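You operate a simulated robot arm through the tools that you are given. There is no shell and no other tool.

You run a simulated robot arm. Do the job below in one go: nothing can be reset, and whatever is moved stays where it is left.

TASK
Run warm, soapy water into the sink up to the blue band.
Fine: plug switch shut first; two pumps of soap; tap off, red lever back on cold.
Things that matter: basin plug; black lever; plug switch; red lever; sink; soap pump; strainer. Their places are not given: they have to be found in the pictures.

Only the result counts: the job must be done as asked and must still hold three seconds after the hand-in. Knocking over, shifting, dropping, spilling or breaking anything else fails it.

THE ROBOT
A 7-joint arm with a two-finger parallel gripper, fixed in place. Base frame: the origin is at the foot of the arm, x ahead of it, y to its left, z up; the work surface is at about z = 0.73. Readings come in m, degrees, newtons and seconds.
With the tool pointing down near the work surface it reaches from about 0.28 to 0.68 m from the base axis. Its first joint turns from -66.0 to 66.0 degrees. Payload 1.57 kg.
The TCP is the grasp point between the finger pads, 0.03 m short of the fingertips. In the tool frame z runs along the fingers and y along their closing line. The gripper opens to 0.11 m. The fingers are 0.024 m wide and 0.012 m thick; the gripper's body (0.048 by 0.112 m) begins 0.078 m behind the TCP.
Orientation is that of the tool frame in the base frame, as a unit quaternion [w, x, y, z]. With the fingers straight down and closing along the base's y, the tool's x points along the base's -x, its y along +y and its z along -z.

THE INTERFACE
- The arm moves only by the tool play_rows. Its argument "series" is a list of rows, each a list of 3 entries, a list of its own where there are three numbers: the closure, from 0 (fully open) to 1 (shut), then the shift along the base's x, y, z in units of 300 mm (1.0 is 300 mm), then the turn, a rotation vector about the base's x, y, z in units of 120 degrees (1.0 is 120 degrees). In form: [[fingers, [x, y, z], [ax, ay, az]], ...]. A call has 1 to 20 rows; each row is the pose to reach, as a shift and turn from the pose commanded when the call began. A call with a number of a shift or a turn outside -1 to 1 is refused whole. Each row takes 0.2 s and may step no farther than 0.05 m and 8.6 degrees from the row before; otherwise, or with a gripper value out of range, the whole call is refused. Where a pose cannot be reached the arm comes as near as it can. A force on the tool above 50 N (or 10 N above the force at the start of the call, whichever is more), or a blocked arm, ends the call early, and 0.2 s more pass. The fingers move at their own pace (about 0.108 m/s each) and stop on an object; they squeeze with about 23 N. The grip force told is the motor's: it shows also when the fingers shut on nothing. Time passes only in rows, and 0.2 s behind the last, so rows that repeat a pose let the fingers close. The reply holds the time, the measured pose of the TCP, the force on the tool along the base axes, the opening and the grip force, in the units named above and with some noise, with the torque about the TCP (base axes, N m) and any sound that the robot's microphone picked up.
- Cameras (640 x 400 px; columns grow to the right, rows downward): "scene" is fixed at [0.1667, -0.3936, 1.3965]; the picture's right is [0.75, -0.66, 0.00], its down [-0.43, -0.48, -0.76] and it looks along [0.50, 0.57, -0.65] (base axes); focal length 214 px, centre (320, 200). "wrist" rides on the gripper at [0.07, 0.016, -0.141] in the tool frame; the picture's right is [-0.23, 0.97, 0.00], its down [-0.86, -0.20, -0.48] and it looks along [-0.47, -0.11, 0.88] (tool axes); focal length 222 px, centre (320, 200).
- grab_frame(camera): a new picture of that camera. It takes no simulated time.
- pixel_to_xyz(camera, pixels): for up to 12 pixels [column, row] of the newest picture of that camera ("zoom" is the newest enlarged one), the place [x, y, z] in the base frame of the surface seen there, good to about 0.002 m. It takes no simulated time.
- inspect(camera, box): a new picture of the part [left, top, right, bottom] of that camera's present view, enlarged. It takes no simulated time.
- finish_job(): hands the job in; it is judged then, once.

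Open the gripper and draw the arm clear of the work before you hand the job in, unless the task says otherwise.

The tools are called after "Call:" as name(argument=value, ...) on one line, values as JSON. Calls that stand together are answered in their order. play_rows: Moves the arm, as the interface text tells. Its arguments: {"type":"object","properties":{"series":{"type":"array","items":{"type":"array"}}},"required":["series"]} The other tools are called the same way: grab_frame (camera) takes a picture; pixel_to_xyz (camera, pixels) gives the place of the surface under pixels of a picture; inspect (camera, box) takes an enlarged picture of a part of a camera's view; finish_job () hands the job in.

At the start:

```text
t: 0.0
ee_pos: [0.4606, -0.0606, 1.2105]
tcp_rot: [0.001, -0.001, 1.0, 0.0]
contact_force: [0.3, 0.1, -0.1]
ft_torque: [-0.03, 0.0, 0.01]
opening: 0.1099
finger_force: 0.1
```

scene: 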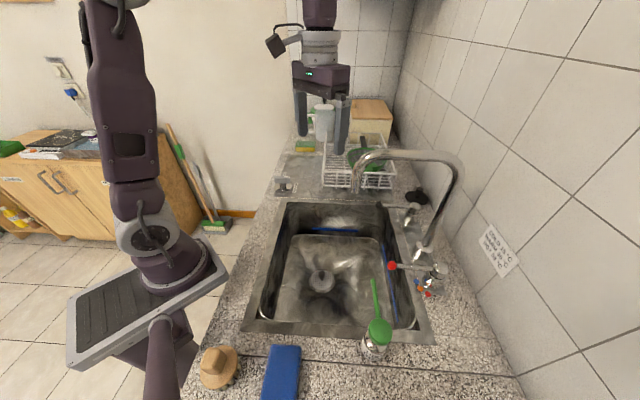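
wrist: 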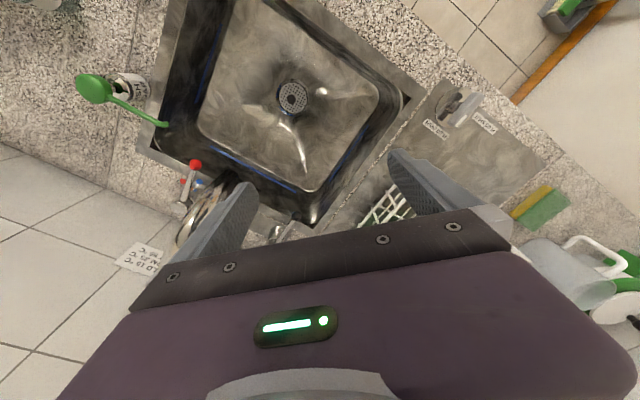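

The overview shows the sink centre near (325,270), red lever near (392,266), black lever near (415,197), soap pump at (377,335), and a switch near (285,187). I'll enlarge these regions.

Call:
inspect(camera="scene", box=[350, 140, 530, 310])

Call:
inspect(camera="scene", box=[240, 120, 400, 220])

Call:
inspect(camera="wrist", box=[400, 70, 560, 170])

Call:
inspect(camera="scene", box=[180, 190, 460, 400])

```text
2.35 times, centred on (440, 225) of scene
```

zoom: 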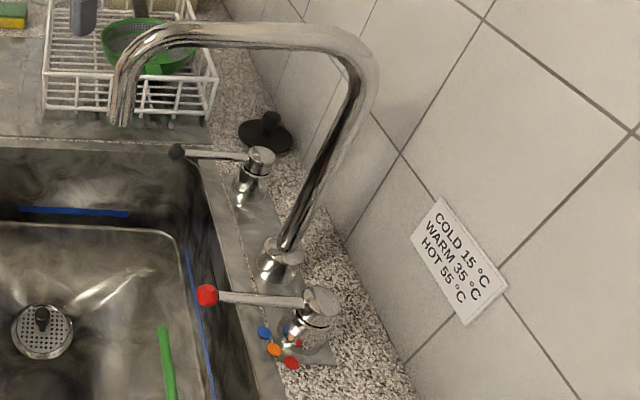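

```text
4.00 times, centred on (320, 170) of scene
```

zoom: 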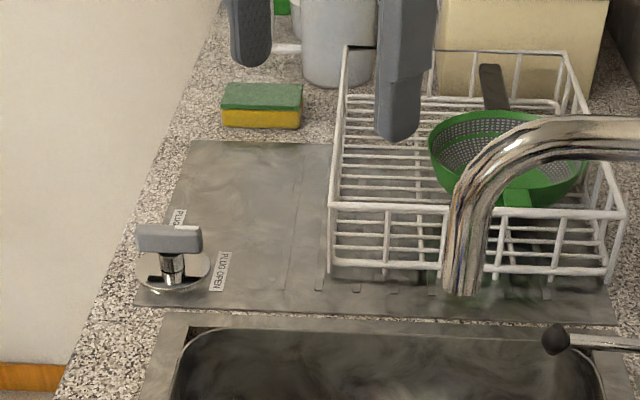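

```text
4.00 times, centred on (480, 120) of wrist
```

zoom: 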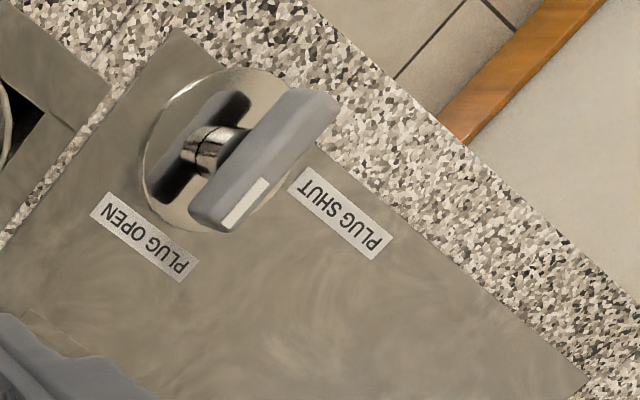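

```text
1.90 times, centred on (320, 295) of scene
```

zoom: 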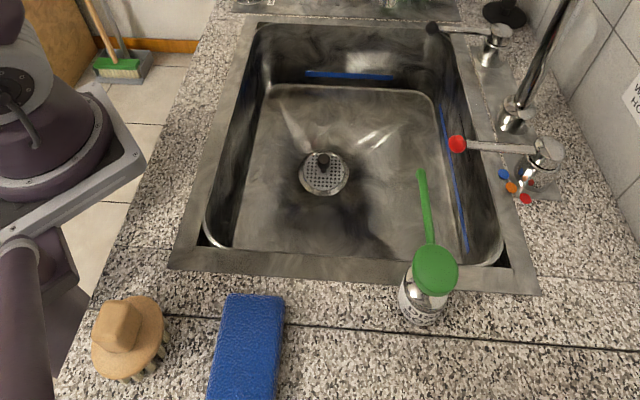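

I see the plug switch knob with a white mark and OPEN/SHUT labels. I'll get 3D coordinates of the switch's parts, first in the wrist zoom.

Call:
inspect(camera="wrist", box=[400, 70, 560, 170])

Call:
pixel_to_xyz(camera="zoom", pixels=[[310, 105], [215, 215], [245, 205], [260, 160], [145, 238], [340, 212], [205, 150], [160, 120], [230, 75], [400, 300], [320, 100], [200, 220]])

Call:
inspect(camera="scene", box=[260, 165, 320, 205])

```text
4.00 times, centred on (480, 120) of wrist
```

zoom: 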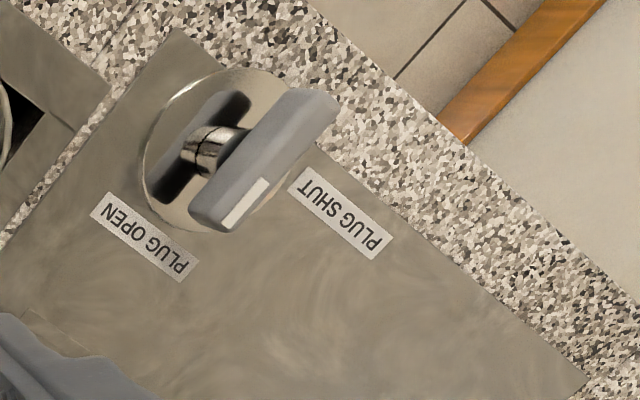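

```text
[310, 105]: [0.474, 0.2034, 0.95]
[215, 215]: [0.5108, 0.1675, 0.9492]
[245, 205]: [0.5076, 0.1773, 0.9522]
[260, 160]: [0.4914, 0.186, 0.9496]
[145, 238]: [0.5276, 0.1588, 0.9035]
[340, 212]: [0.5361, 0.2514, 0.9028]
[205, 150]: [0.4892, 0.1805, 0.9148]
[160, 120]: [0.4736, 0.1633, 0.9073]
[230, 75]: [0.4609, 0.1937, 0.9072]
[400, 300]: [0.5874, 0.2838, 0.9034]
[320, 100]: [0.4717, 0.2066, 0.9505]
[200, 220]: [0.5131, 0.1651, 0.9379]
```

```text
10.00 times, centred on (290, 185) of scene
```

zoom: 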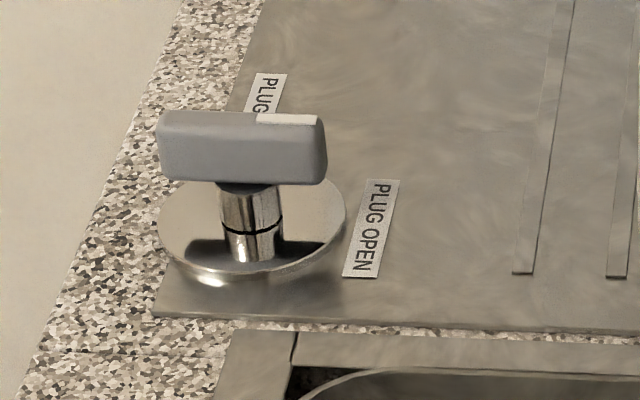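

The switch's mark points toward PLUG OPEN; hub is near (0.492, 0.186), bar top at z≈0.95, and SHUT lies about 90° counter-clockwise. Next I get the tap, lever and pump coordinates.

Call:
inspect(camera="scene", box=[380, 170, 460, 310])

Call:
pixel_to_xyz(camera="scene", pixels=[[392, 266], [415, 268], [438, 269], [428, 293], [423, 287], [419, 282], [400, 205], [424, 196], [360, 183], [462, 170], [427, 250], [416, 197]])

Call:
pixel_to_xyz(camera="scene", pixels=[[379, 328], [377, 316], [374, 282], [376, 348], [378, 340], [321, 273], [320, 283], [395, 285], [330, 231], [222, 365], [282, 370], [362, 347]])

Call:
inspect(camera="wrist", box=[60, 60, 220, 160])

Call:
inspect(camera="wrist", box=[140, 140, 300, 260])

```text
2.86 times, centred on (420, 240) of scene
```

zoom: 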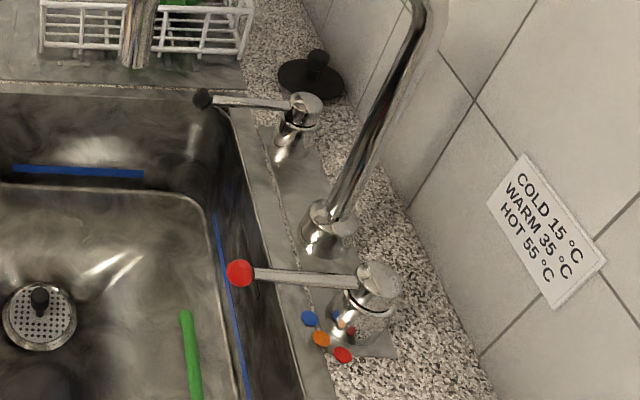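

```text
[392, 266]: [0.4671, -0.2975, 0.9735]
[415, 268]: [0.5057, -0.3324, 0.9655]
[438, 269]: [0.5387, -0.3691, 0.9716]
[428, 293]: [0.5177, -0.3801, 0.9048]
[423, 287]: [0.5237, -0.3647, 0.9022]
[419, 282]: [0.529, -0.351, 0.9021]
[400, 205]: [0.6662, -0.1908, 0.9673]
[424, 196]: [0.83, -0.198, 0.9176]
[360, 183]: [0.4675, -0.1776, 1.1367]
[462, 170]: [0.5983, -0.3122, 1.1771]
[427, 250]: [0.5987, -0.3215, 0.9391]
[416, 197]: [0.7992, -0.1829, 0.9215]
```

```text
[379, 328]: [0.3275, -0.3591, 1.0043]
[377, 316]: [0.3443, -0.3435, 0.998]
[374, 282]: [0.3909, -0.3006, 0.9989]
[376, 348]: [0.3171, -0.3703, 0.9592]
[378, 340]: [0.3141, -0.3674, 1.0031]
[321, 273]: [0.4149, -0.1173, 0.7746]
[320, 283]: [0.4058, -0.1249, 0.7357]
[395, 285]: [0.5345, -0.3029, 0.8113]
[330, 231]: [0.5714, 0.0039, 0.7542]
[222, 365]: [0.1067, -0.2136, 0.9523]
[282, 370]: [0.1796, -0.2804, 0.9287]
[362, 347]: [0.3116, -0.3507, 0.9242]
```

```text
4.00 times, centred on (140, 110) of wrist
```

zoom: 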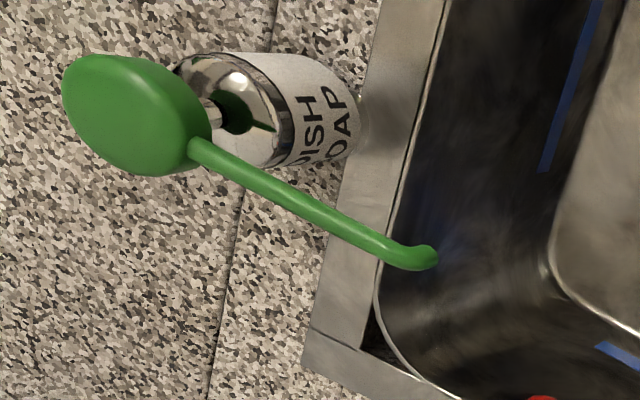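

```text
3.33 times, centred on (220, 200) of wrist
```

zoom: 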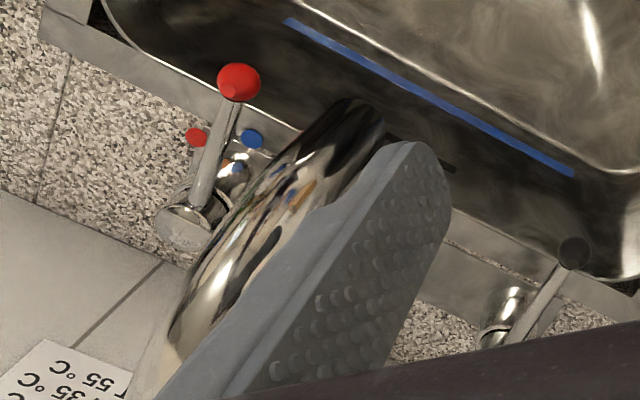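

The red lever's ball is at about (0.467,-0.298,0.974) on the blue side of the dots; the green pump head is at z≈1.0. I'll refine hub, dot, black-lever and sink-rim positions using zooms.

Call:
inspect(camera="scene", box=[395, 180, 439, 220])

Call:
pixel_to_xyz(camera="zoom", pixels=[[100, 50], [100, 100], [200, 150], [300, 200], [150, 250], [250, 300], [350, 100], [400, 150], [150, 340], [200, 360], [60, 300], [420, 60]])

Call:
inspect(camera="scene", box=[384, 255, 448, 305])

Call:
pixel_to_xyz(camera="zoom", pixels=[[80, 110], [130, 115], [200, 120], [300, 125], [400, 125], [500, 125], [540, 130], [540, 200], [560, 100], [350, 270], [390, 320], [440, 380]])

```text
10.00 times, centred on (417, 200) of scene
```

zoom: 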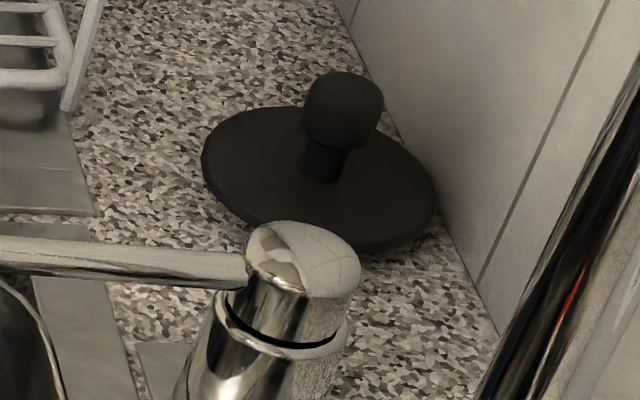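

```text
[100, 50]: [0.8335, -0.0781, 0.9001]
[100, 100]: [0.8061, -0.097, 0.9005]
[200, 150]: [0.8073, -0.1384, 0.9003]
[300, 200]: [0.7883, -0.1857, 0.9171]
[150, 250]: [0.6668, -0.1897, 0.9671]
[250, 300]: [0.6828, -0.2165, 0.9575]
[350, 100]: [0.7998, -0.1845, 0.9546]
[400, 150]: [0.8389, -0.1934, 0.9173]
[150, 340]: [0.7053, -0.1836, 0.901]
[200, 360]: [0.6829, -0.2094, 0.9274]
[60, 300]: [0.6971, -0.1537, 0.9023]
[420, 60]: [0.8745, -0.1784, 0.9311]
```

```text
8.00 times, centred on (416, 280) of scene
```

zoom: 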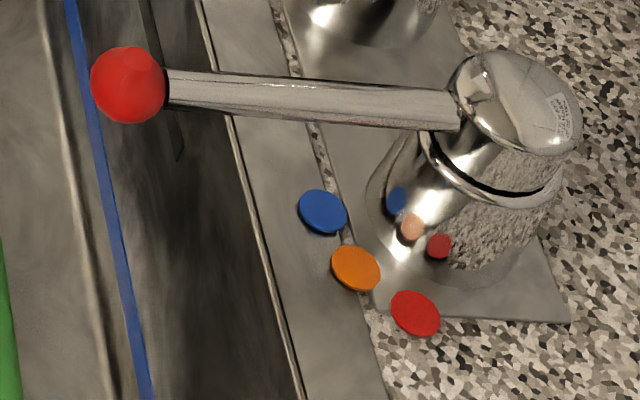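

```text
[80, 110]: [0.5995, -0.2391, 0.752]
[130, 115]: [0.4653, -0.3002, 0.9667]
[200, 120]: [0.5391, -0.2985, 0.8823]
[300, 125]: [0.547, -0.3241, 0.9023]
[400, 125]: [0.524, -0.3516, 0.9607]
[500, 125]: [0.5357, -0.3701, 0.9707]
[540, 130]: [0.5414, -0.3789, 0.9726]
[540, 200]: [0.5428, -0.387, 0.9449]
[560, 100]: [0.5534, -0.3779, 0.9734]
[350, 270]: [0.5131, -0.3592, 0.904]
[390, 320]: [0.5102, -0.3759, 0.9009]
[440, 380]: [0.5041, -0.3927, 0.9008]
```

Now exact coordinates of the three dots, lever ball and hub top.

Call:
pixel_to_xyz(camera="zoom", pixels=[[322, 212], [356, 268], [414, 313], [465, 75], [530, 60], [578, 110], [505, 150], [128, 85], [180, 88], [320, 100], [430, 108], [520, 105]])

Call:
inspect(camera="scene", box=[370, 185, 450, 235])

Call:
pixel_to_xyz(camera="zoom", pixels=[[65, 155], [120, 160], [200, 165], [290, 158], [270, 165], [310, 155], [330, 180], [250, 250], [245, 300], [300, 230]])

Call:
inspect(camera="scene", box=[330, 260, 460, 370])

Call:
pixel_to_xyz(camera="scene", pixels=[[430, 342], [425, 325], [245, 327], [330, 333], [275, 205], [390, 205], [417, 320], [355, 232], [337, 232], [384, 275], [396, 315], [376, 320]])

```text
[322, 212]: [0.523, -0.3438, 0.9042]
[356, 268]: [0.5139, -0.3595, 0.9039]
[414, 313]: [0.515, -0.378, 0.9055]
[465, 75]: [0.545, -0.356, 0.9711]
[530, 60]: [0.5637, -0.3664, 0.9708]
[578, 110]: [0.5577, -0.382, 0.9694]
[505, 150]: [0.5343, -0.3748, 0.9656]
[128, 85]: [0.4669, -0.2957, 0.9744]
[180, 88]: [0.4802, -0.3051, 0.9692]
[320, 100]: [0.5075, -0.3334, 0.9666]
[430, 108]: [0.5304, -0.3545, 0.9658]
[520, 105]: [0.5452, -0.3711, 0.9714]
```

```text
8.00 times, centred on (410, 210) of scene
```

zoom: 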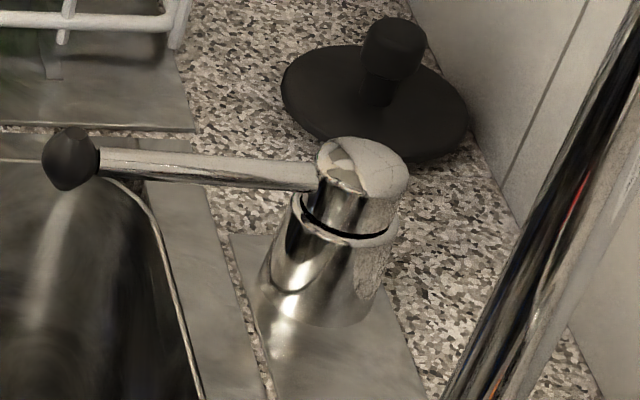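

```text
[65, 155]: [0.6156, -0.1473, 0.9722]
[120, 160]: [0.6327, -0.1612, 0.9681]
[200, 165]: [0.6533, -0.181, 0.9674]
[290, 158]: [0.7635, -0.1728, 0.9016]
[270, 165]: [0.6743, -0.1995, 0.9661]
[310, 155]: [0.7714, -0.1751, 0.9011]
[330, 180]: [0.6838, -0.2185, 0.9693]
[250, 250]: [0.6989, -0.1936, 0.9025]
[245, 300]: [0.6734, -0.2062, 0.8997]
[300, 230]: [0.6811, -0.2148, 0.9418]
```

```text
3.64 times, centred on (395, 315) of scene
```

zoom: 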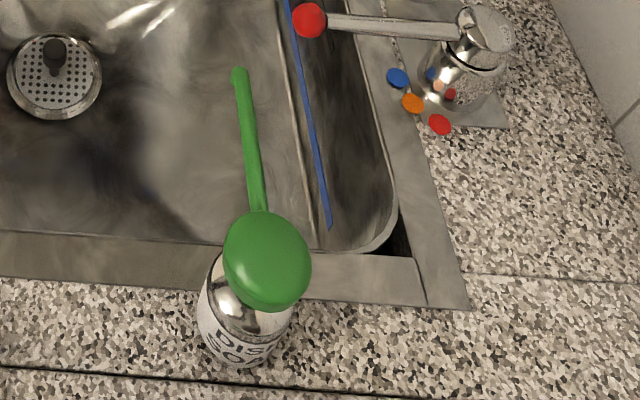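

```text
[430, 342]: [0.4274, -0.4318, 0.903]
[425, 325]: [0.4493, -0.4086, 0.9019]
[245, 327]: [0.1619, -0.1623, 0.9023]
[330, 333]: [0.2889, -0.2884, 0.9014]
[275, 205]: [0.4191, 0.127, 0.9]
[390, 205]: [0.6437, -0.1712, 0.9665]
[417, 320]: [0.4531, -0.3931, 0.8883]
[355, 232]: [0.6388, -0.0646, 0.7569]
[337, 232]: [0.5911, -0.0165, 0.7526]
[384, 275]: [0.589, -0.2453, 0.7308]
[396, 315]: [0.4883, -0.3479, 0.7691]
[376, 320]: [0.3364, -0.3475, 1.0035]
```

Sink is turned 45° in the base frame; red hub ≈(0.548,-0.371), dots ≈30° apart at 133°/161°/192°, black ball ≈(0.616,-0.147,0.972). First I move above the plug switch with the gripper yawed -45° so the fingers straddle the bar.

Call:
play_rows(series=[[0, [0.013, 0.103, -0.03], [0, 0, -0.047]], [0, [0.026, 0.206, -0.07], [0, 0, -0.094]], [0, [0.039, 0.309, -0.11], [0, 0, -0.141]], [0, [0.052, 0.411, -0.16], [0, 0, -0.188]], [0, [0.065, 0.514, -0.21], [0, 0, -0.234]], [0, [0.079, 0.617, -0.26], [0, 0, -0.281]], [0, [0.092, 0.72, -0.31], [0, 0, -0.328]], [0, [0.105, 0.822, -0.36], [0, 0, -0.375]], [0, [0.105, 0.822, -0.45], [0, 0, -0.375]], [0, [0.105, 0.822, -0.54], [0, 0, -0.375]]])

Call:
grab_frame(camera="wrist")

Call:
grab_frame(camera="scene")

```text
t: 2.2
ee_pos: [0.4924, 0.1862, 1.0471]
tcp_rot: [0.0, 0.383, 0.924, 0.0]
contact_force: [-0.8, 0.6, 0.3]
ft_torque: [-0.01, 0.0, -0.02]
opening: 0.1102
finger_force: 0.0
```

```text
taken
```

wrist: 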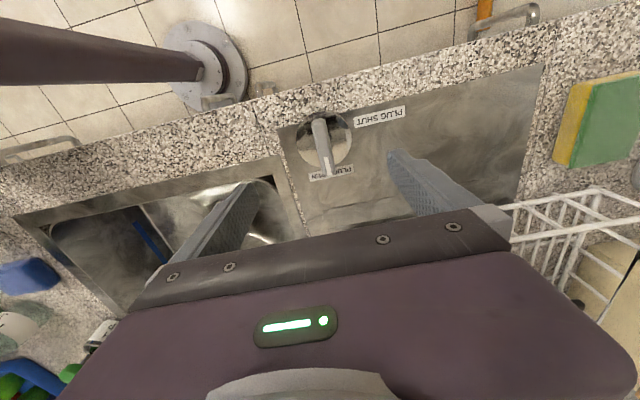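

```text
taken
```

scene: 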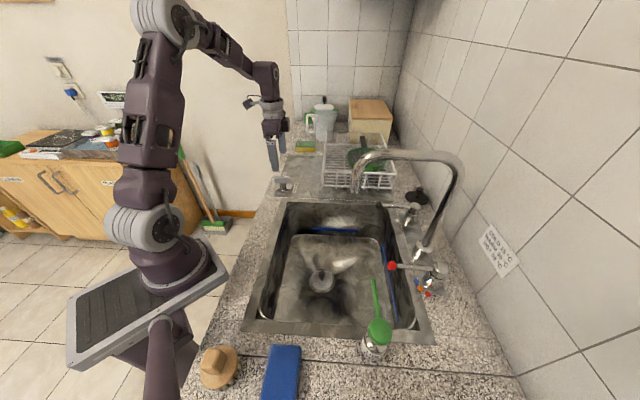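

The switch sits centred between the fingers at (325,145), its mark on PLUG OPEN. I lower to z≈0.942 and close on the bar.

Call:
play_rows(series=[[0, [0, 0, -0.1], [0, 0, 0]], [0, [0, 0, -0.2], [0, 0, 0]], [0, [0, 0, -0.3], [0, 0, 0]], [0, [0, 0, -0.35], [0, 0, 0]], [0.5, [0, 0, -0.35], [0, 0, 0]], [1, [0, 0, -0.35], [0, 0, 0]], [1, [0, 0, -0.35], [0, 0, 0]], [1, [0, 0, -0.35], [0, 0, 0]]])

Call:
grab_frame(camera="wrist")

```text
t: 4.0
ee_pos: [0.4946, 0.1897, 0.9442]
tcp_rot: [0.003, 0.382, 0.924, 0.006]
contact_force: [31.7, 32.5, -10.1]
ft_torque: [0.69, -0.4, -0.04]
opening: 0.0238
finger_force: 36.0
```

```text
taken
```

wrist: 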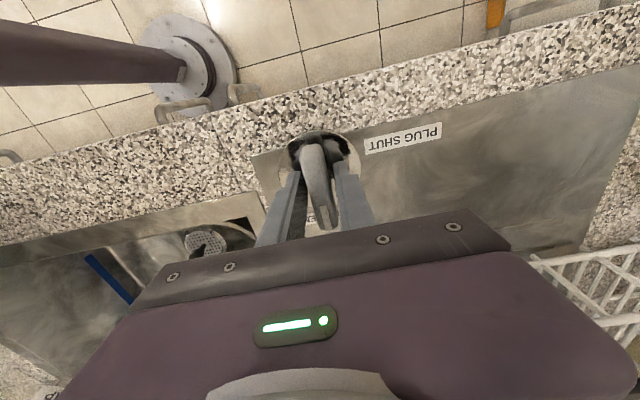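

The fingers grip the bar (opening 0.024) but with ~45 N side force, meaning the bar centre is a few mm toward +x+y. I shift the command to relieve it.

Call:
play_rows(series=[[1, [0.008, 0.01, 0], [0, 0, 0]], [1, [0.012, 0.015, 0], [0, 0, 0]], [1, [0.012, 0.015, 0], [0, 0, 0]]])

```text
t: 4.8
ee_pos: [0.4957, 0.1898, 0.9444]
tcp_rot: [0.0, 0.382, 0.924, -0.001]
contact_force: [5.5, 9.3, 16.6]
ft_torque: [0.0, -0.67, 0.02]
opening: 0.0236
finger_force: 35.3
```

Forces relieved. I now turn the bar counter-clockwise, 30° first to check the forces.

Call:
play_rows(series=[[1, [0, 0, 0], [0, 0, 0.05]], [1, [0, 0, 0], [0, 0, 0.1]], [1, [0, 0, 0], [0, 0, 0.15]], [1, [0, 0, 0], [0, 0, 0.2]], [1, [0, 0, 0], [0, 0, 0.25]]])

Call:
grab_frame(camera="wrist")

```text
t: 6.0
ee_pos: [0.4955, 0.1908, 0.9428]
tcp_rot: [0.0, 0.129, 0.992, 0.0]
contact_force: [8.1, 2.3, 18.2]
ft_torque: [0.25, -0.12, 0.02]
opening: 0.0233
finger_force: 35.9
```

```text
taken
```

wrist: 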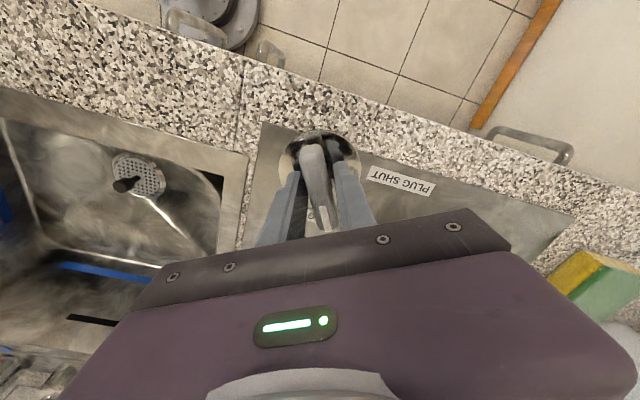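

The bar turns easily with the gripper. I carry on the remaining 60°.

Call:
play_rows(series=[[1, [0, 0, 0], [0, 0, 0.05]], [1, [0, 0, 0], [0, 0, 0.1]], [1, [0, 0, 0], [0, 0, 0.15]], [1, [0, 0, 0], [0, 0, 0.2]], [1, [0, 0, 0], [0, 0, 0.25]], [1, [0, 0, 0], [0, 0, 0.3]], [1, [0, 0, 0], [0, 0, 0.35]], [1, [0, 0, 0], [0, 0, 0.4]], [1, [0, 0, 0], [0, 0, 0.45]], [1, [0, 0, 0], [0, 0, 0.5]]])

Call:
grab_frame(camera="wrist")

Call:
inspect(camera="scene", box=[240, 130, 360, 300])

```text
t: 8.2
ee_pos: [0.4959, 0.1917, 0.9423]
tcp_rot: [0.0, -0.384, 0.923, 0.0]
contact_force: [6.2, 8.9, -5.5]
ft_torque: [-0.12, -0.13, -0.01]
opening: 0.0237
finger_force: 35.9
```

```text
taken
```

wrist: 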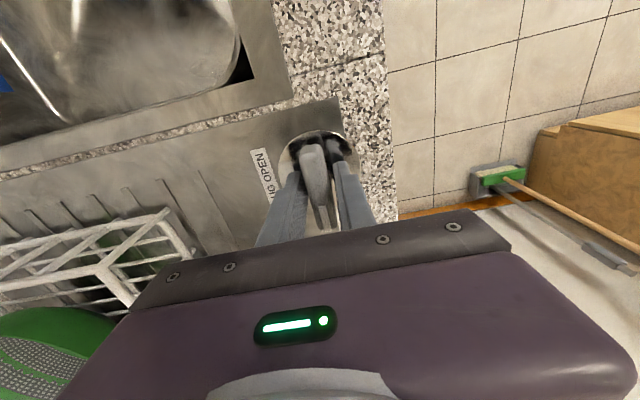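

```text
2.35 times, centred on (300, 215) of scene
```

zoom: 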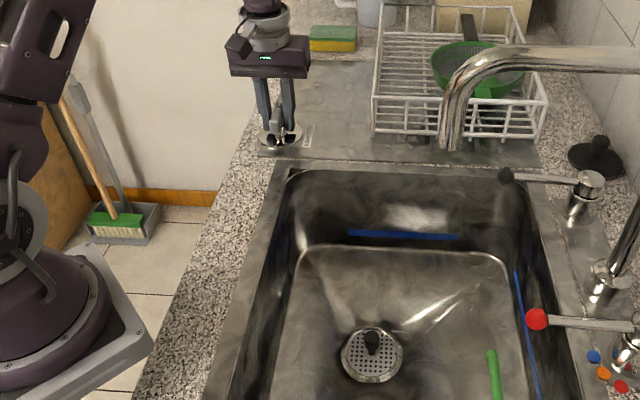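

The bar followed through 90°. I release, rise, and check the mark and the drain.

Call:
play_rows(series=[[0.5, [0, 0, 0], [0, 0, 0]], [0, [0, 0, 0], [0, 0, 0]], [0, [0, 0, 0], [0, 0, 0]], [0, [0, 0, 0.1], [0, 0, 0]], [0, [0, 0, 0.25], [0, 0, 0]], [0, [0, 0, 0.4], [0, 0, 0]], [0, [0, 0, 0.55], [0, 0, 0]], [0, [0, 0, 0.7], [0, 0, 0]]])

Call:
inspect(camera="scene", box=[260, 165, 320, 205])

Call:
inspect(camera="scene", box=[280, 250, 360, 310])

Call:
grab_frame(camera="wrist")

```text
t: 10.0
ee_pos: [0.4946, 0.1911, 1.1535]
tcp_rot: [0.0, -0.382, 0.924, -0.001]
contact_force: [-0.5, 0.2, -0.3]
ft_torque: [0.0, 0.02, -0.03]
opening: 0.11
finger_force: 0.1
```

```text
10.00 times, centred on (290, 185) of scene
```

zoom: 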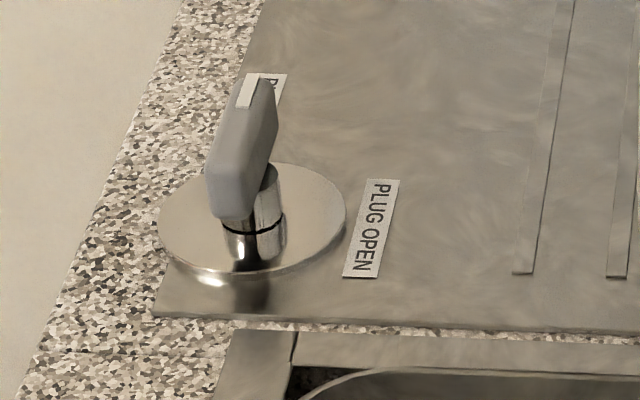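

```text
6.67 times, centred on (320, 280) of scene
```

zoom: 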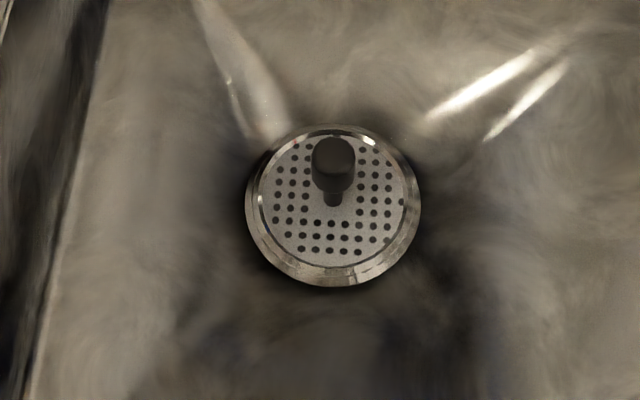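

```text
taken
```

wrist: 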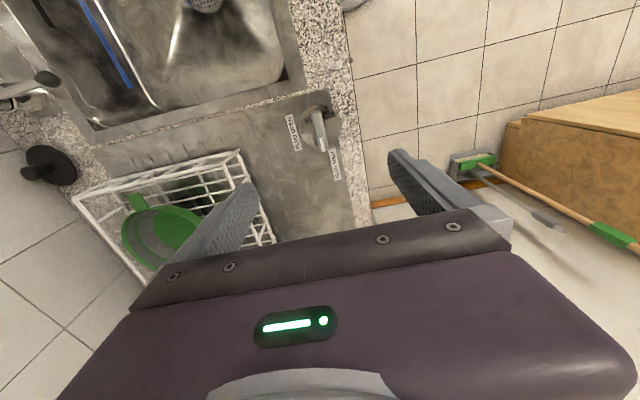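

The mark now sits by PLUG SHUT. I measure the bar's angle to be sure it is fully turned.

Call:
inspect(camera="wrist", box=[275, 90, 355, 190])

Call:
pixel_to_xyz(camera="wrist", pixels=[[316, 112], [319, 130], [323, 148], [313, 112], [335, 163], [294, 133]])

```text
4.00 times, centred on (315, 140) of wrist
```

zoom: 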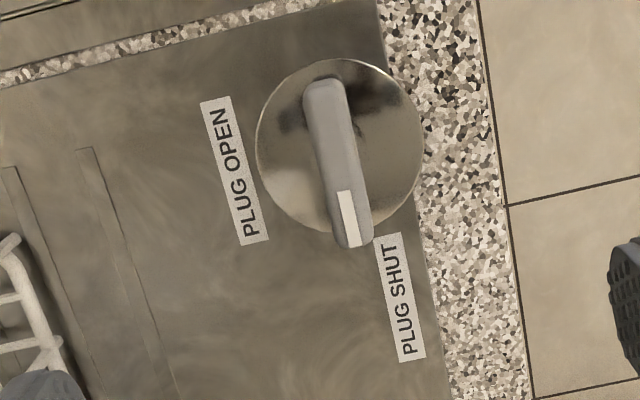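

```text
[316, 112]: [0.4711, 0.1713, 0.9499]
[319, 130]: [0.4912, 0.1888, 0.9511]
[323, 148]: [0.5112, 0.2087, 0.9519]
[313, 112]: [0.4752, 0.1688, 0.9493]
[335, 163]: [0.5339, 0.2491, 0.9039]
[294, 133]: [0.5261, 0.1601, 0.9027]
```

The bar is at ~45° toward SHUT, done. Next I measure the soap pump head (scene around (380,331)) and its bottle.

Call:
inspect(camera="scene", box=[350, 270, 414, 370])

Call:
pixel_to_xyz(camera="scene", pixels=[[380, 331], [370, 331], [390, 331], [380, 321], [380, 341], [372, 322], [388, 340], [375, 279], [375, 290], [376, 310], [376, 355], [370, 340]])

```text
4.00 times, centred on (382, 320) of scene
```

zoom: 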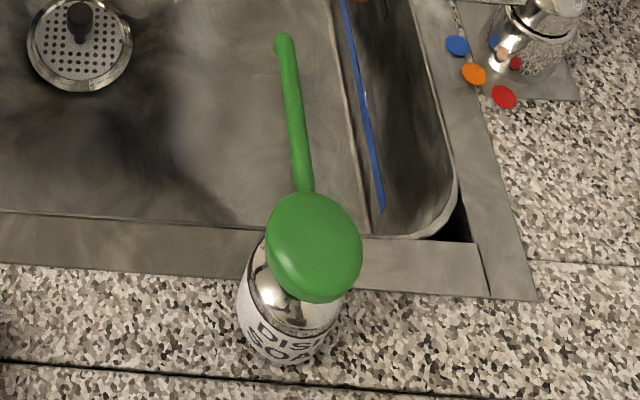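

```text
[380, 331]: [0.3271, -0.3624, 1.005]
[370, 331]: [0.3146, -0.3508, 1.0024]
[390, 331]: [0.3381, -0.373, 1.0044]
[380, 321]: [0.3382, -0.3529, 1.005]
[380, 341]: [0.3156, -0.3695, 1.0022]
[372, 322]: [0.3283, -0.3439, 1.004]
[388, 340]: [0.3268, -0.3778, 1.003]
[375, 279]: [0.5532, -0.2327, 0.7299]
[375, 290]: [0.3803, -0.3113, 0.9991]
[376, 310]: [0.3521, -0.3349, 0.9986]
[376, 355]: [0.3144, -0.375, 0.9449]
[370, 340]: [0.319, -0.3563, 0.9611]
```

Pump head centre is ≈(0.327,-0.361,1.005). I lift the closed gripper and swing over, keeping inside of the spout end at (0.467,-0.178,1.13).

Call:
play_rows(series=[[0.3, [-0.045, -0.05, 0.12], [0, 0, -0.037]], [0.6, [-0.09, -0.15, 0.22], [0, 0, -0.075]], [1, [-0.14, -0.25, 0.3], [0, 0, -0.112]], [1, [-0.19, -0.36, 0.323], [0, 0, -0.15]], [1, [-0.24, -0.47, 0.323], [0, 0, -0.187]], [1, [-0.29, -0.58, 0.323], [0, 0, -0.225]], [1, [-0.35, -0.69, 0.323], [0, 0, -0.262]], [1, [-0.4, -0.8, 0.323], [0, 0, -0.3]], [1, [-0.453, -0.903, 0.323], [0, 0, -0.337]], [1, [-0.453, -0.903, 0.323], [0, 0, -0.375]]])

Call:
grab_frame(camera="scene")

```text
t: 12.2
ee_pos: [0.3583, -0.0801, 1.2516]
tcp_rot: [0.0, 0.001, 1.0, 0.0]
contact_force: [-0.1, -0.6, -0.1]
ft_torque: [0.02, 0.01, 0.0]
opening: 0.0001
finger_force: 21.4
```

```text
taken
```

scene: 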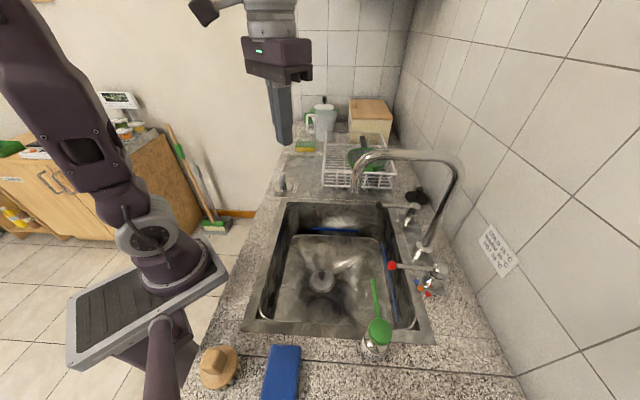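

Arm is at (0.358,-0.080,1.25) closed. Now I swing on to above the pump head and stop at z≈1.09.

Call:
play_rows(series=[[1, [-0.011, -0.1, 0], [0, 0, -0.04]], [1, [-0.022, -0.21, 0], [0, 0, -0.08]], [1, [-0.033, -0.32, 0], [0, 0, -0.12]], [1, [-0.044, -0.43, 0], [0, 0, -0.16]], [1, [-0.055, -0.54, 0], [0, 0, -0.2]], [1, [-0.066, -0.65, 0], [0, 0, -0.24]], [1, [-0.08, -0.76, -0.05], [0, 0, -0.28]], [1, [-0.095, -0.86, -0.15], [0, 0, -0.32]], [1, [-0.105, -0.936, -0.28], [0, 0, -0.36]], [1, [-0.105, -0.936, -0.42], [0, 0, -0.375]], [1, [-0.105, -0.936, -0.53], [0, 0, -0.375]]])

Call:
grab_frame(camera="scene")

Call:
grab_frame(camera="wrist")

```text
t: 14.6
ee_pos: [0.3284, -0.3615, 1.0908]
tcp_rot: [0.0, 0.383, 0.924, 0.0]
contact_force: [0.3, -0.4, -0.4]
ft_torque: [0.0, 0.02, 0.02]
opening: 0.0001
finger_force: 21.3
```

```text
taken
```

scene: 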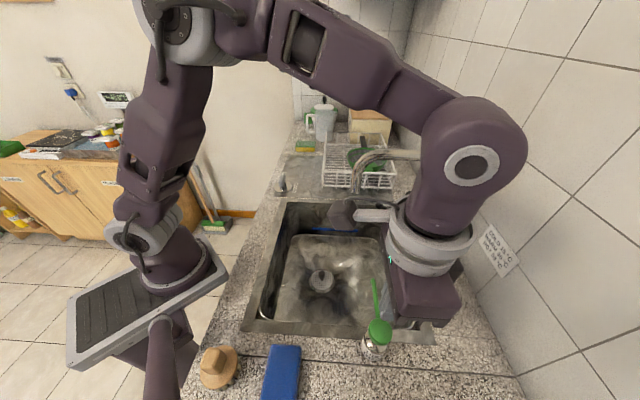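

```text
taken
```

wrist: 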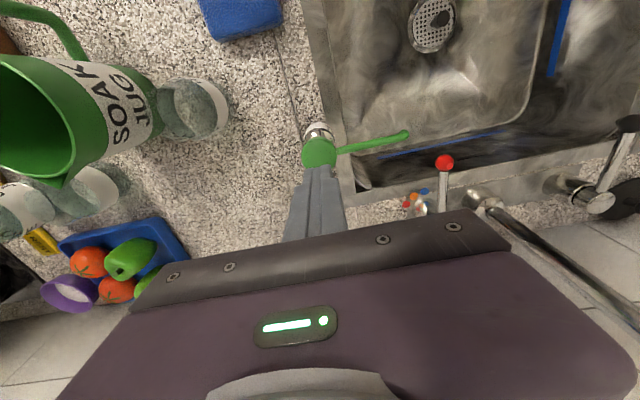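

The closed fingertips are over the green head at (318,152). I descend in small steps until contact and read the force.

Call:
play_rows(series=[[1, [0, 0, -0.08], [0, 0, 0]], [1, [0, 0, -0.15], [0, 0, 0]], [1, [0, 0, -0.18], [0, 0, 0]], [1, [0, 0, -0.2], [0, 0, 0]]])

```text
t: 15.6
ee_pos: [0.3299, -0.3613, 1.0312]
tcp_rot: [0.0, 0.383, 0.924, 0.0]
contact_force: [1.0, -0.3, 1.9]
ft_torque: [-0.01, 0.02, 0.02]
opening: 0.0
finger_force: 20.8
```

Light contact (1.9 N) at TCP z≈1.031. I press further by ~10 mm.

Call:
play_rows(series=[[1, [0, 0, -0.013], [0, 0, 0]], [1, [0, 0, -0.026], [0, 0, 0]], [1, [0, 0, -0.036], [0, 0, 0]]])

Call:
inspect(camera="wrist", box=[240, 90, 440, 220])

```text
t: 16.4
ee_pos: [0.3289, -0.3602, 1.0215]
tcp_rot: [0.002, 0.383, 0.924, 0.0]
contact_force: [2.9, 0.5, 10.0]
ft_torque: [0.03, -0.11, 0.03]
opening: 0.0
finger_force: 21.5
```

```text
3.08 times, centred on (340, 155) of wrist
```

zoom: 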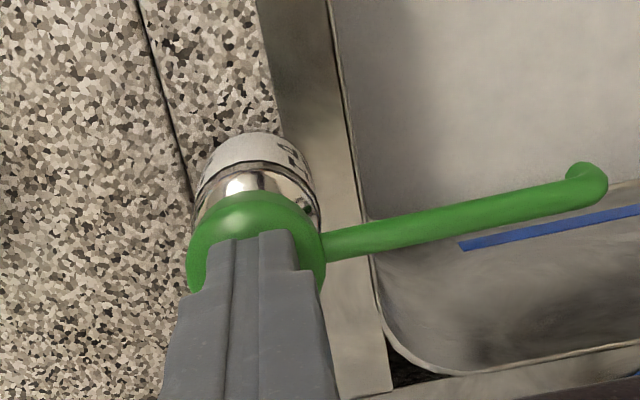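

The spring yields ~0.9 N/mm (10 N at 10 mm). I keep pressing toward the bottom of the stroke.

Call:
play_rows(series=[[1, [0, 0, -0.01], [0, 0, 0]], [1, [0, 0, -0.02], [0, 0, 0]], [1, [0, 0, -0.027], [0, 0, 0]]])

Call:
inspect(camera="wrist", box=[240, 90, 440, 220])

```text
t: 17.0
ee_pos: [0.3287, -0.3612, 1.0196]
tcp_rot: [0.001, 0.382, 0.924, -0.002]
contact_force: [-3.3, 12.1, 32.5]
ft_torque: [0.44, 0.2, -0.01]
opening: 0.0001
finger_force: 21.6
stopped in row 3: the force on the tool passed its limit at 54 N (the readings are from after the stop); the commanded pose is now the measured one
```

```text
3.08 times, centred on (340, 155) of wrist
```

zoom: 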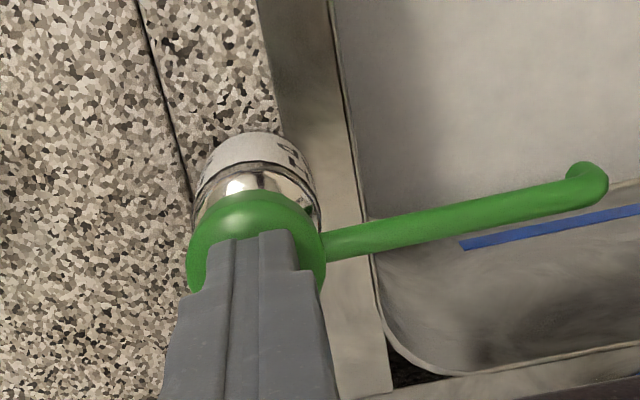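

The stroke bottomed at z≈1.0195 (force limit) — one full pump. I release fully upward and look for soap in the basin.

Call:
play_rows(series=[[1, [0, 0, 0.02], [0, 0, 0]], [1, [0, 0, 0.05], [0, 0, 0]], [1, [0, 0, 0.1], [0, 0, 0]], [1, [0, 0, 0.15], [0, 0, 0]], [1, [0, 0, 0.15], [0, 0, 0]]])

Call:
grab_frame(camera="wrist")

Call:
inspect(camera="scene", box=[250, 230, 450, 370])

```text
t: 18.2
ee_pos: [0.3275, -0.3614, 1.0622]
tcp_rot: [0.002, 0.383, 0.924, -0.001]
contact_force: [0.1, 0.4, -0.2]
ft_torque: [0.0, -0.01, -0.01]
opening: 0.0
finger_force: 21.1
```

```text
taken
```

wrist: 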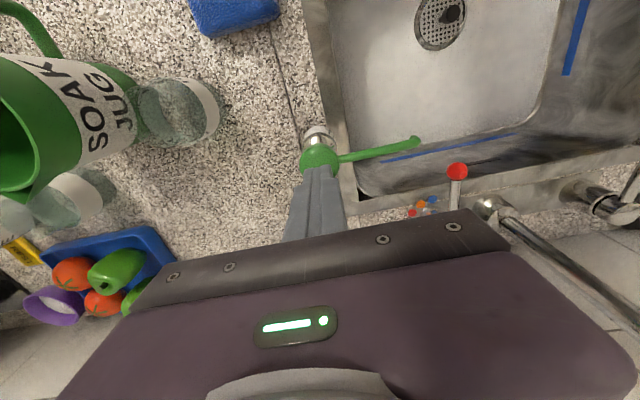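

```text
2.86 times, centred on (350, 300) of scene
```

zoom: 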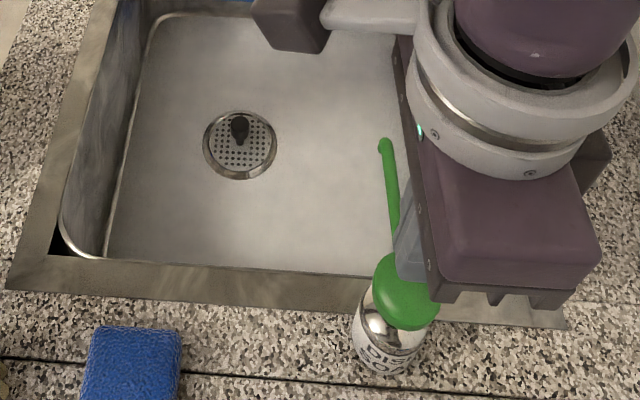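

The basin floor turned whitish — the soap registered. Second press the same way, in one continuous stroke.

Call:
play_rows(series=[[1, [0, 0, -0.05], [0, 0, 0]], [1, [0, 0, -0.1], [0, 0, 0]], [1, [0, 0, -0.125], [0, 0, 0]], [1, [0, 0, -0.14], [0, 0, 0]], [1, [0, 0, -0.147], [0, 0, 0]], [1, [0, 0, -0.153], [0, 0, 0]], [1, [0, 0, -0.153], [0, 0, 0]]])

```text
t: 19.8
ee_pos: [0.3284, -0.3622, 1.0173]
tcp_rot: [0.004, 0.383, 0.924, -0.002]
contact_force: [-7.8, 4.6, 48.6]
ft_torque: [0.26, 0.32, -0.17]
opening: 0.0
finger_force: 21.5
```

Bottomed again at 48.6 N — second full pump. I lift well clear and check.

Call:
play_rows(series=[[1, [0, 0, 0.02], [0, 0, 0]], [1, [0, 0, 0.06], [0, 0, 0]], [1, [0, 0, 0.12], [0, 0, 0]], [1, [0, 0, 0.22], [0, 0, 0]], [1, [0, 0, 0.34], [0, 0, 0]], [1, [0, 0, 0.45], [0, 0, 0]]])

Call:
grab_frame(camera="wrist")

Call:
grab_frame(camera="scene")

```text
t: 21.2
ee_pos: [0.3281, -0.36, 1.1525]
tcp_rot: [0.002, 0.383, 0.924, 0.0]
contact_force: [0.1, 1.0, -0.4]
ft_torque: [0.01, -0.01, 0.0]
opening: 0.0002
finger_force: 20.9
```

```text
taken
```

wrist: 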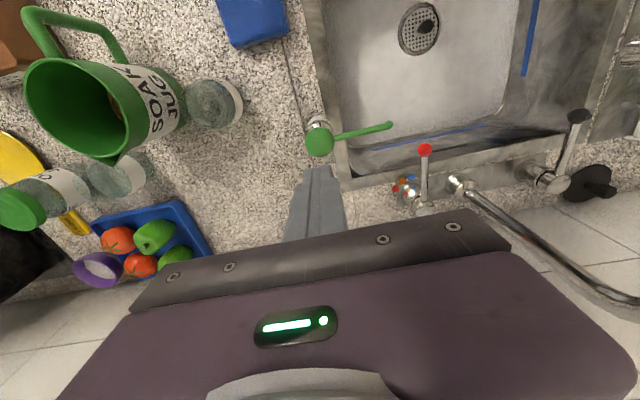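

```text
taken
```

scene: 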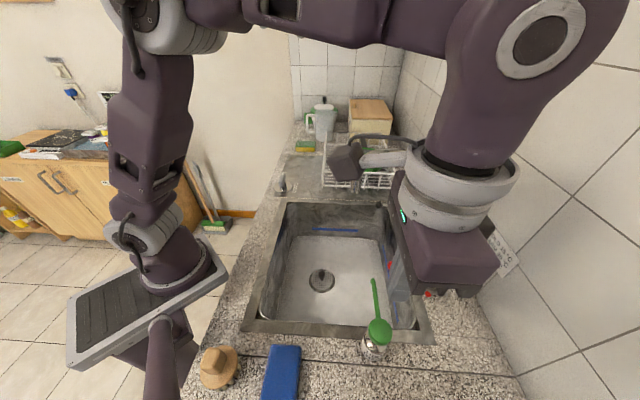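

Two pumps done and the pump is back in place. Next: the red lever. I tilt the tool 20° about the u-axis (leaning away from the spout), half open the fingers, and move above the lever rod at ≈(0.491,-0.317).

Call:
play_rows(series=[[0.6, [0.05, 0.01, 0], [0.0295, -0.0295, 0]], [0.45, [0.13, 0.03, -0.02], [0.059, -0.059, 0]], [0.45, [0.23, 0.06, -0.06], [0.0885, -0.0885, 0]], [0.45, [0.33, 0.09, -0.12], [0.118, -0.118, 0]], [0.45, [0.44, 0.115, -0.18], [0.118, -0.118, 0]], [0.45, [0.543, 0.143, -0.24], [0.118, -0.118, 0]], [0.45, [0.543, 0.143, -0.275], [0.118, -0.118, 0]]])

Call:
grab_frame(camera="wrist")

Call:
grab_frame(camera="scene")

```text
t: 22.8
ee_pos: [0.4927, -0.3175, 1.0684]
tcp_rot: [0.067, 0.378, 0.91, 0.159]
contact_force: [0.1, 0.1, -0.2]
ft_torque: [-0.02, -0.01, 0.01]
opening: 0.0605
finger_force: 0.1
```

```text
taken
```

wrist: 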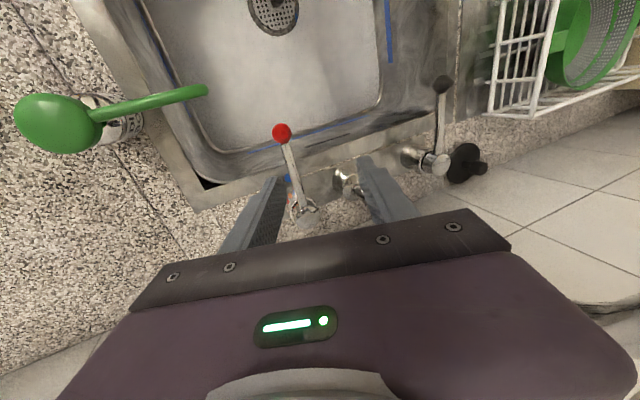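

```text
taken
```

scene: 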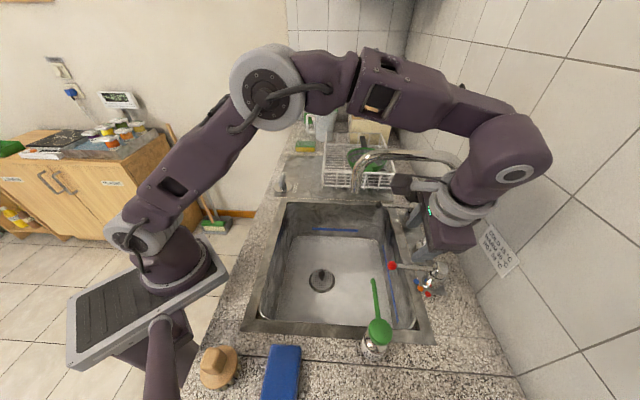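

The lever rod lies between the open fingers (ball at (282,132)). I lower vertically to z≈0.964 and close on the rod.

Call:
play_rows(series=[[0.45, [0, 0, -0.1], [0, 0, 0]], [0.45, [0, 0, -0.2], [0, 0, 0]], [0.45, [0, 0, -0.28], [0, 0, 0]], [0.45, [0, 0, -0.35], [0, 0, 0]], [0.45, [0, 0, -0.35], [0, 0, 0]]])

Call:
grab_frame(camera="wrist")

Call:
inspect(camera="scene", box=[360, 200, 480, 310])

```text
t: 24.0
ee_pos: [0.4913, -0.3186, 0.9632]
tcp_rot: [0.067, 0.378, 0.91, 0.159]
contact_force: [-0.3, -0.1, -0.2]
ft_torque: [-0.01, -0.02, -0.02]
opening: 0.0605
finger_force: 0.0
```

```text
taken
```

wrist: 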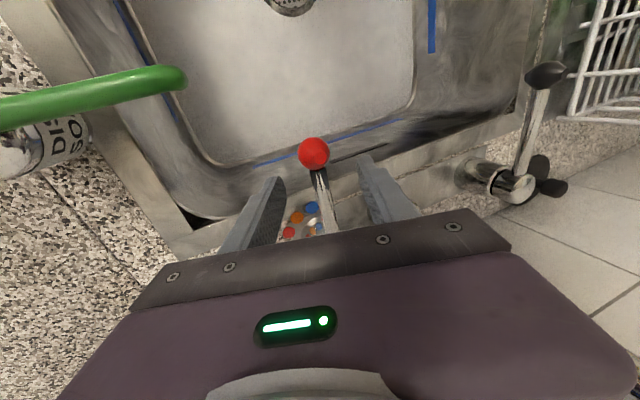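

```text
3.64 times, centred on (420, 255) of scene
```

zoom: 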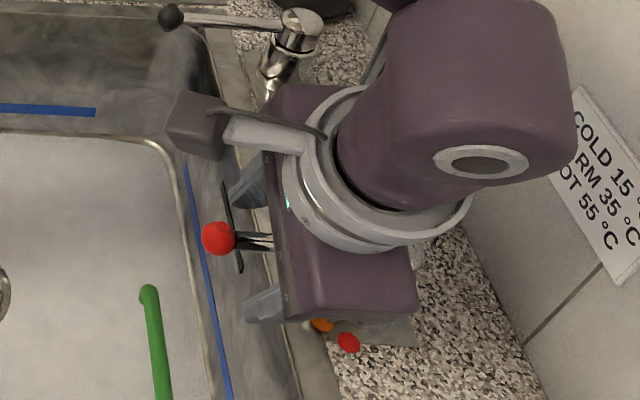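

Rod is centred between the fingers. I close the grip and check the side force.

Call:
play_rows(series=[[0.7, [0, 0, 0], [0, 0, 0]], [0.85, [0, 0, 0], [0, 0, 0]], [1, [0, 0, 0], [0, 0, 0]], [1, [0, 0, 0], [0, 0, 0]]])

Call:
grab_frame(camera="wrist")

```text
t: 25.0
ee_pos: [0.4917, -0.3189, 0.9635]
tcp_rot: [0.068, 0.377, 0.91, 0.16]
contact_force: [0.4, 2.3, 0.8]
ft_torque: [-0.33, -0.39, 0.09]
opening: 0.0118
finger_force: 29.3
```

```text
taken
```

wrist: 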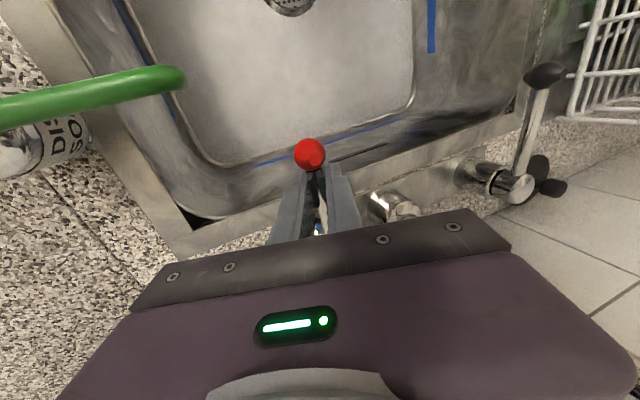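

Clean grip with almost no side load. I now swing the lever counter-clockwise toward the orange dot around hub ≈(0.5475,-0.370), first 14.5°.

Call:
play_rows(series=[[1, [-0.0103, -0.0121, 0], [0, 0, 0.0302]], [1, [-0.02, -0.0248, 0], [0, 0, 0.0604]], [1, [-0.0288, -0.0381, 0], [0, 0, 0.0906]], [1, [-0.0367, -0.052, 0], [0, 0, 0.1208]]])

```text
t: 26.0
ee_pos: [0.4806, -0.334, 0.9642]
tcp_rot: [0.047, 0.26, 0.95, 0.167]
contact_force: [4.0, 0.3, -7.0]
ft_torque: [-0.15, -0.31, 0.12]
opening: 0.0119
finger_force: 29.1
```

Low forces; I continue the other 14.5°.

Call:
play_rows(series=[[1, [-0.007, -0.0143, 0], [0, 0, 0.0302]], [1, [-0.0132, -0.029, 0], [0, 0, 0.0605]], [1, [-0.0183, -0.044, 0], [0, 0, 0.0907]], [1, [-0.0225, -0.0595, 0], [0, 0, 0.1209]]])

Call:
inspect(camera="scene", box=[360, 220, 480, 320])

Call:
grab_frame(camera="wrist")

```text
t: 27.0
ee_pos: [0.4722, -0.3521, 0.9636]
tcp_rot: [0.024, 0.136, 0.975, 0.172]
contact_force: [-8.0, -1.5, -11.0]
ft_torque: [0.0, 0.11, -0.22]
opening: 0.0116
finger_force: 28.8
```

```text
4.00 times, centred on (420, 270) of scene
```

zoom: 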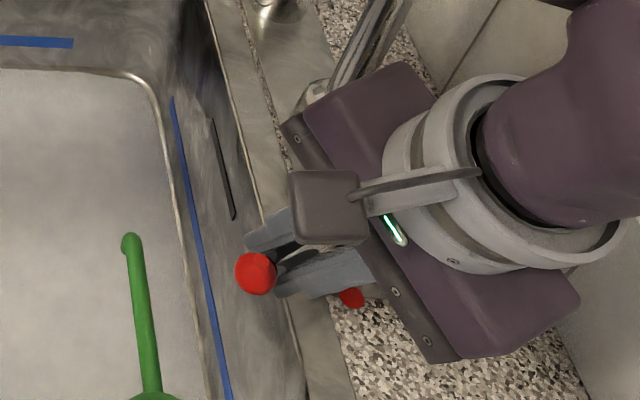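

```text
taken
```

wrist: 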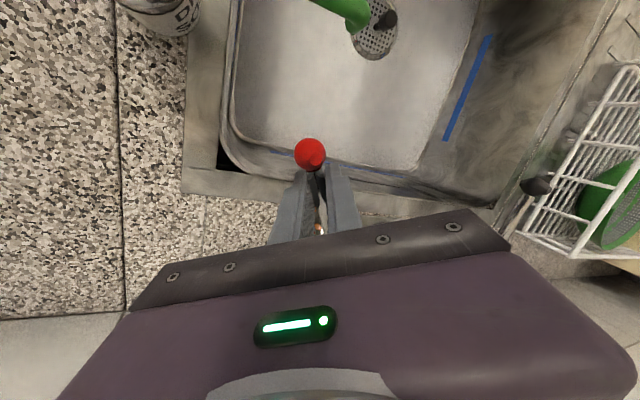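

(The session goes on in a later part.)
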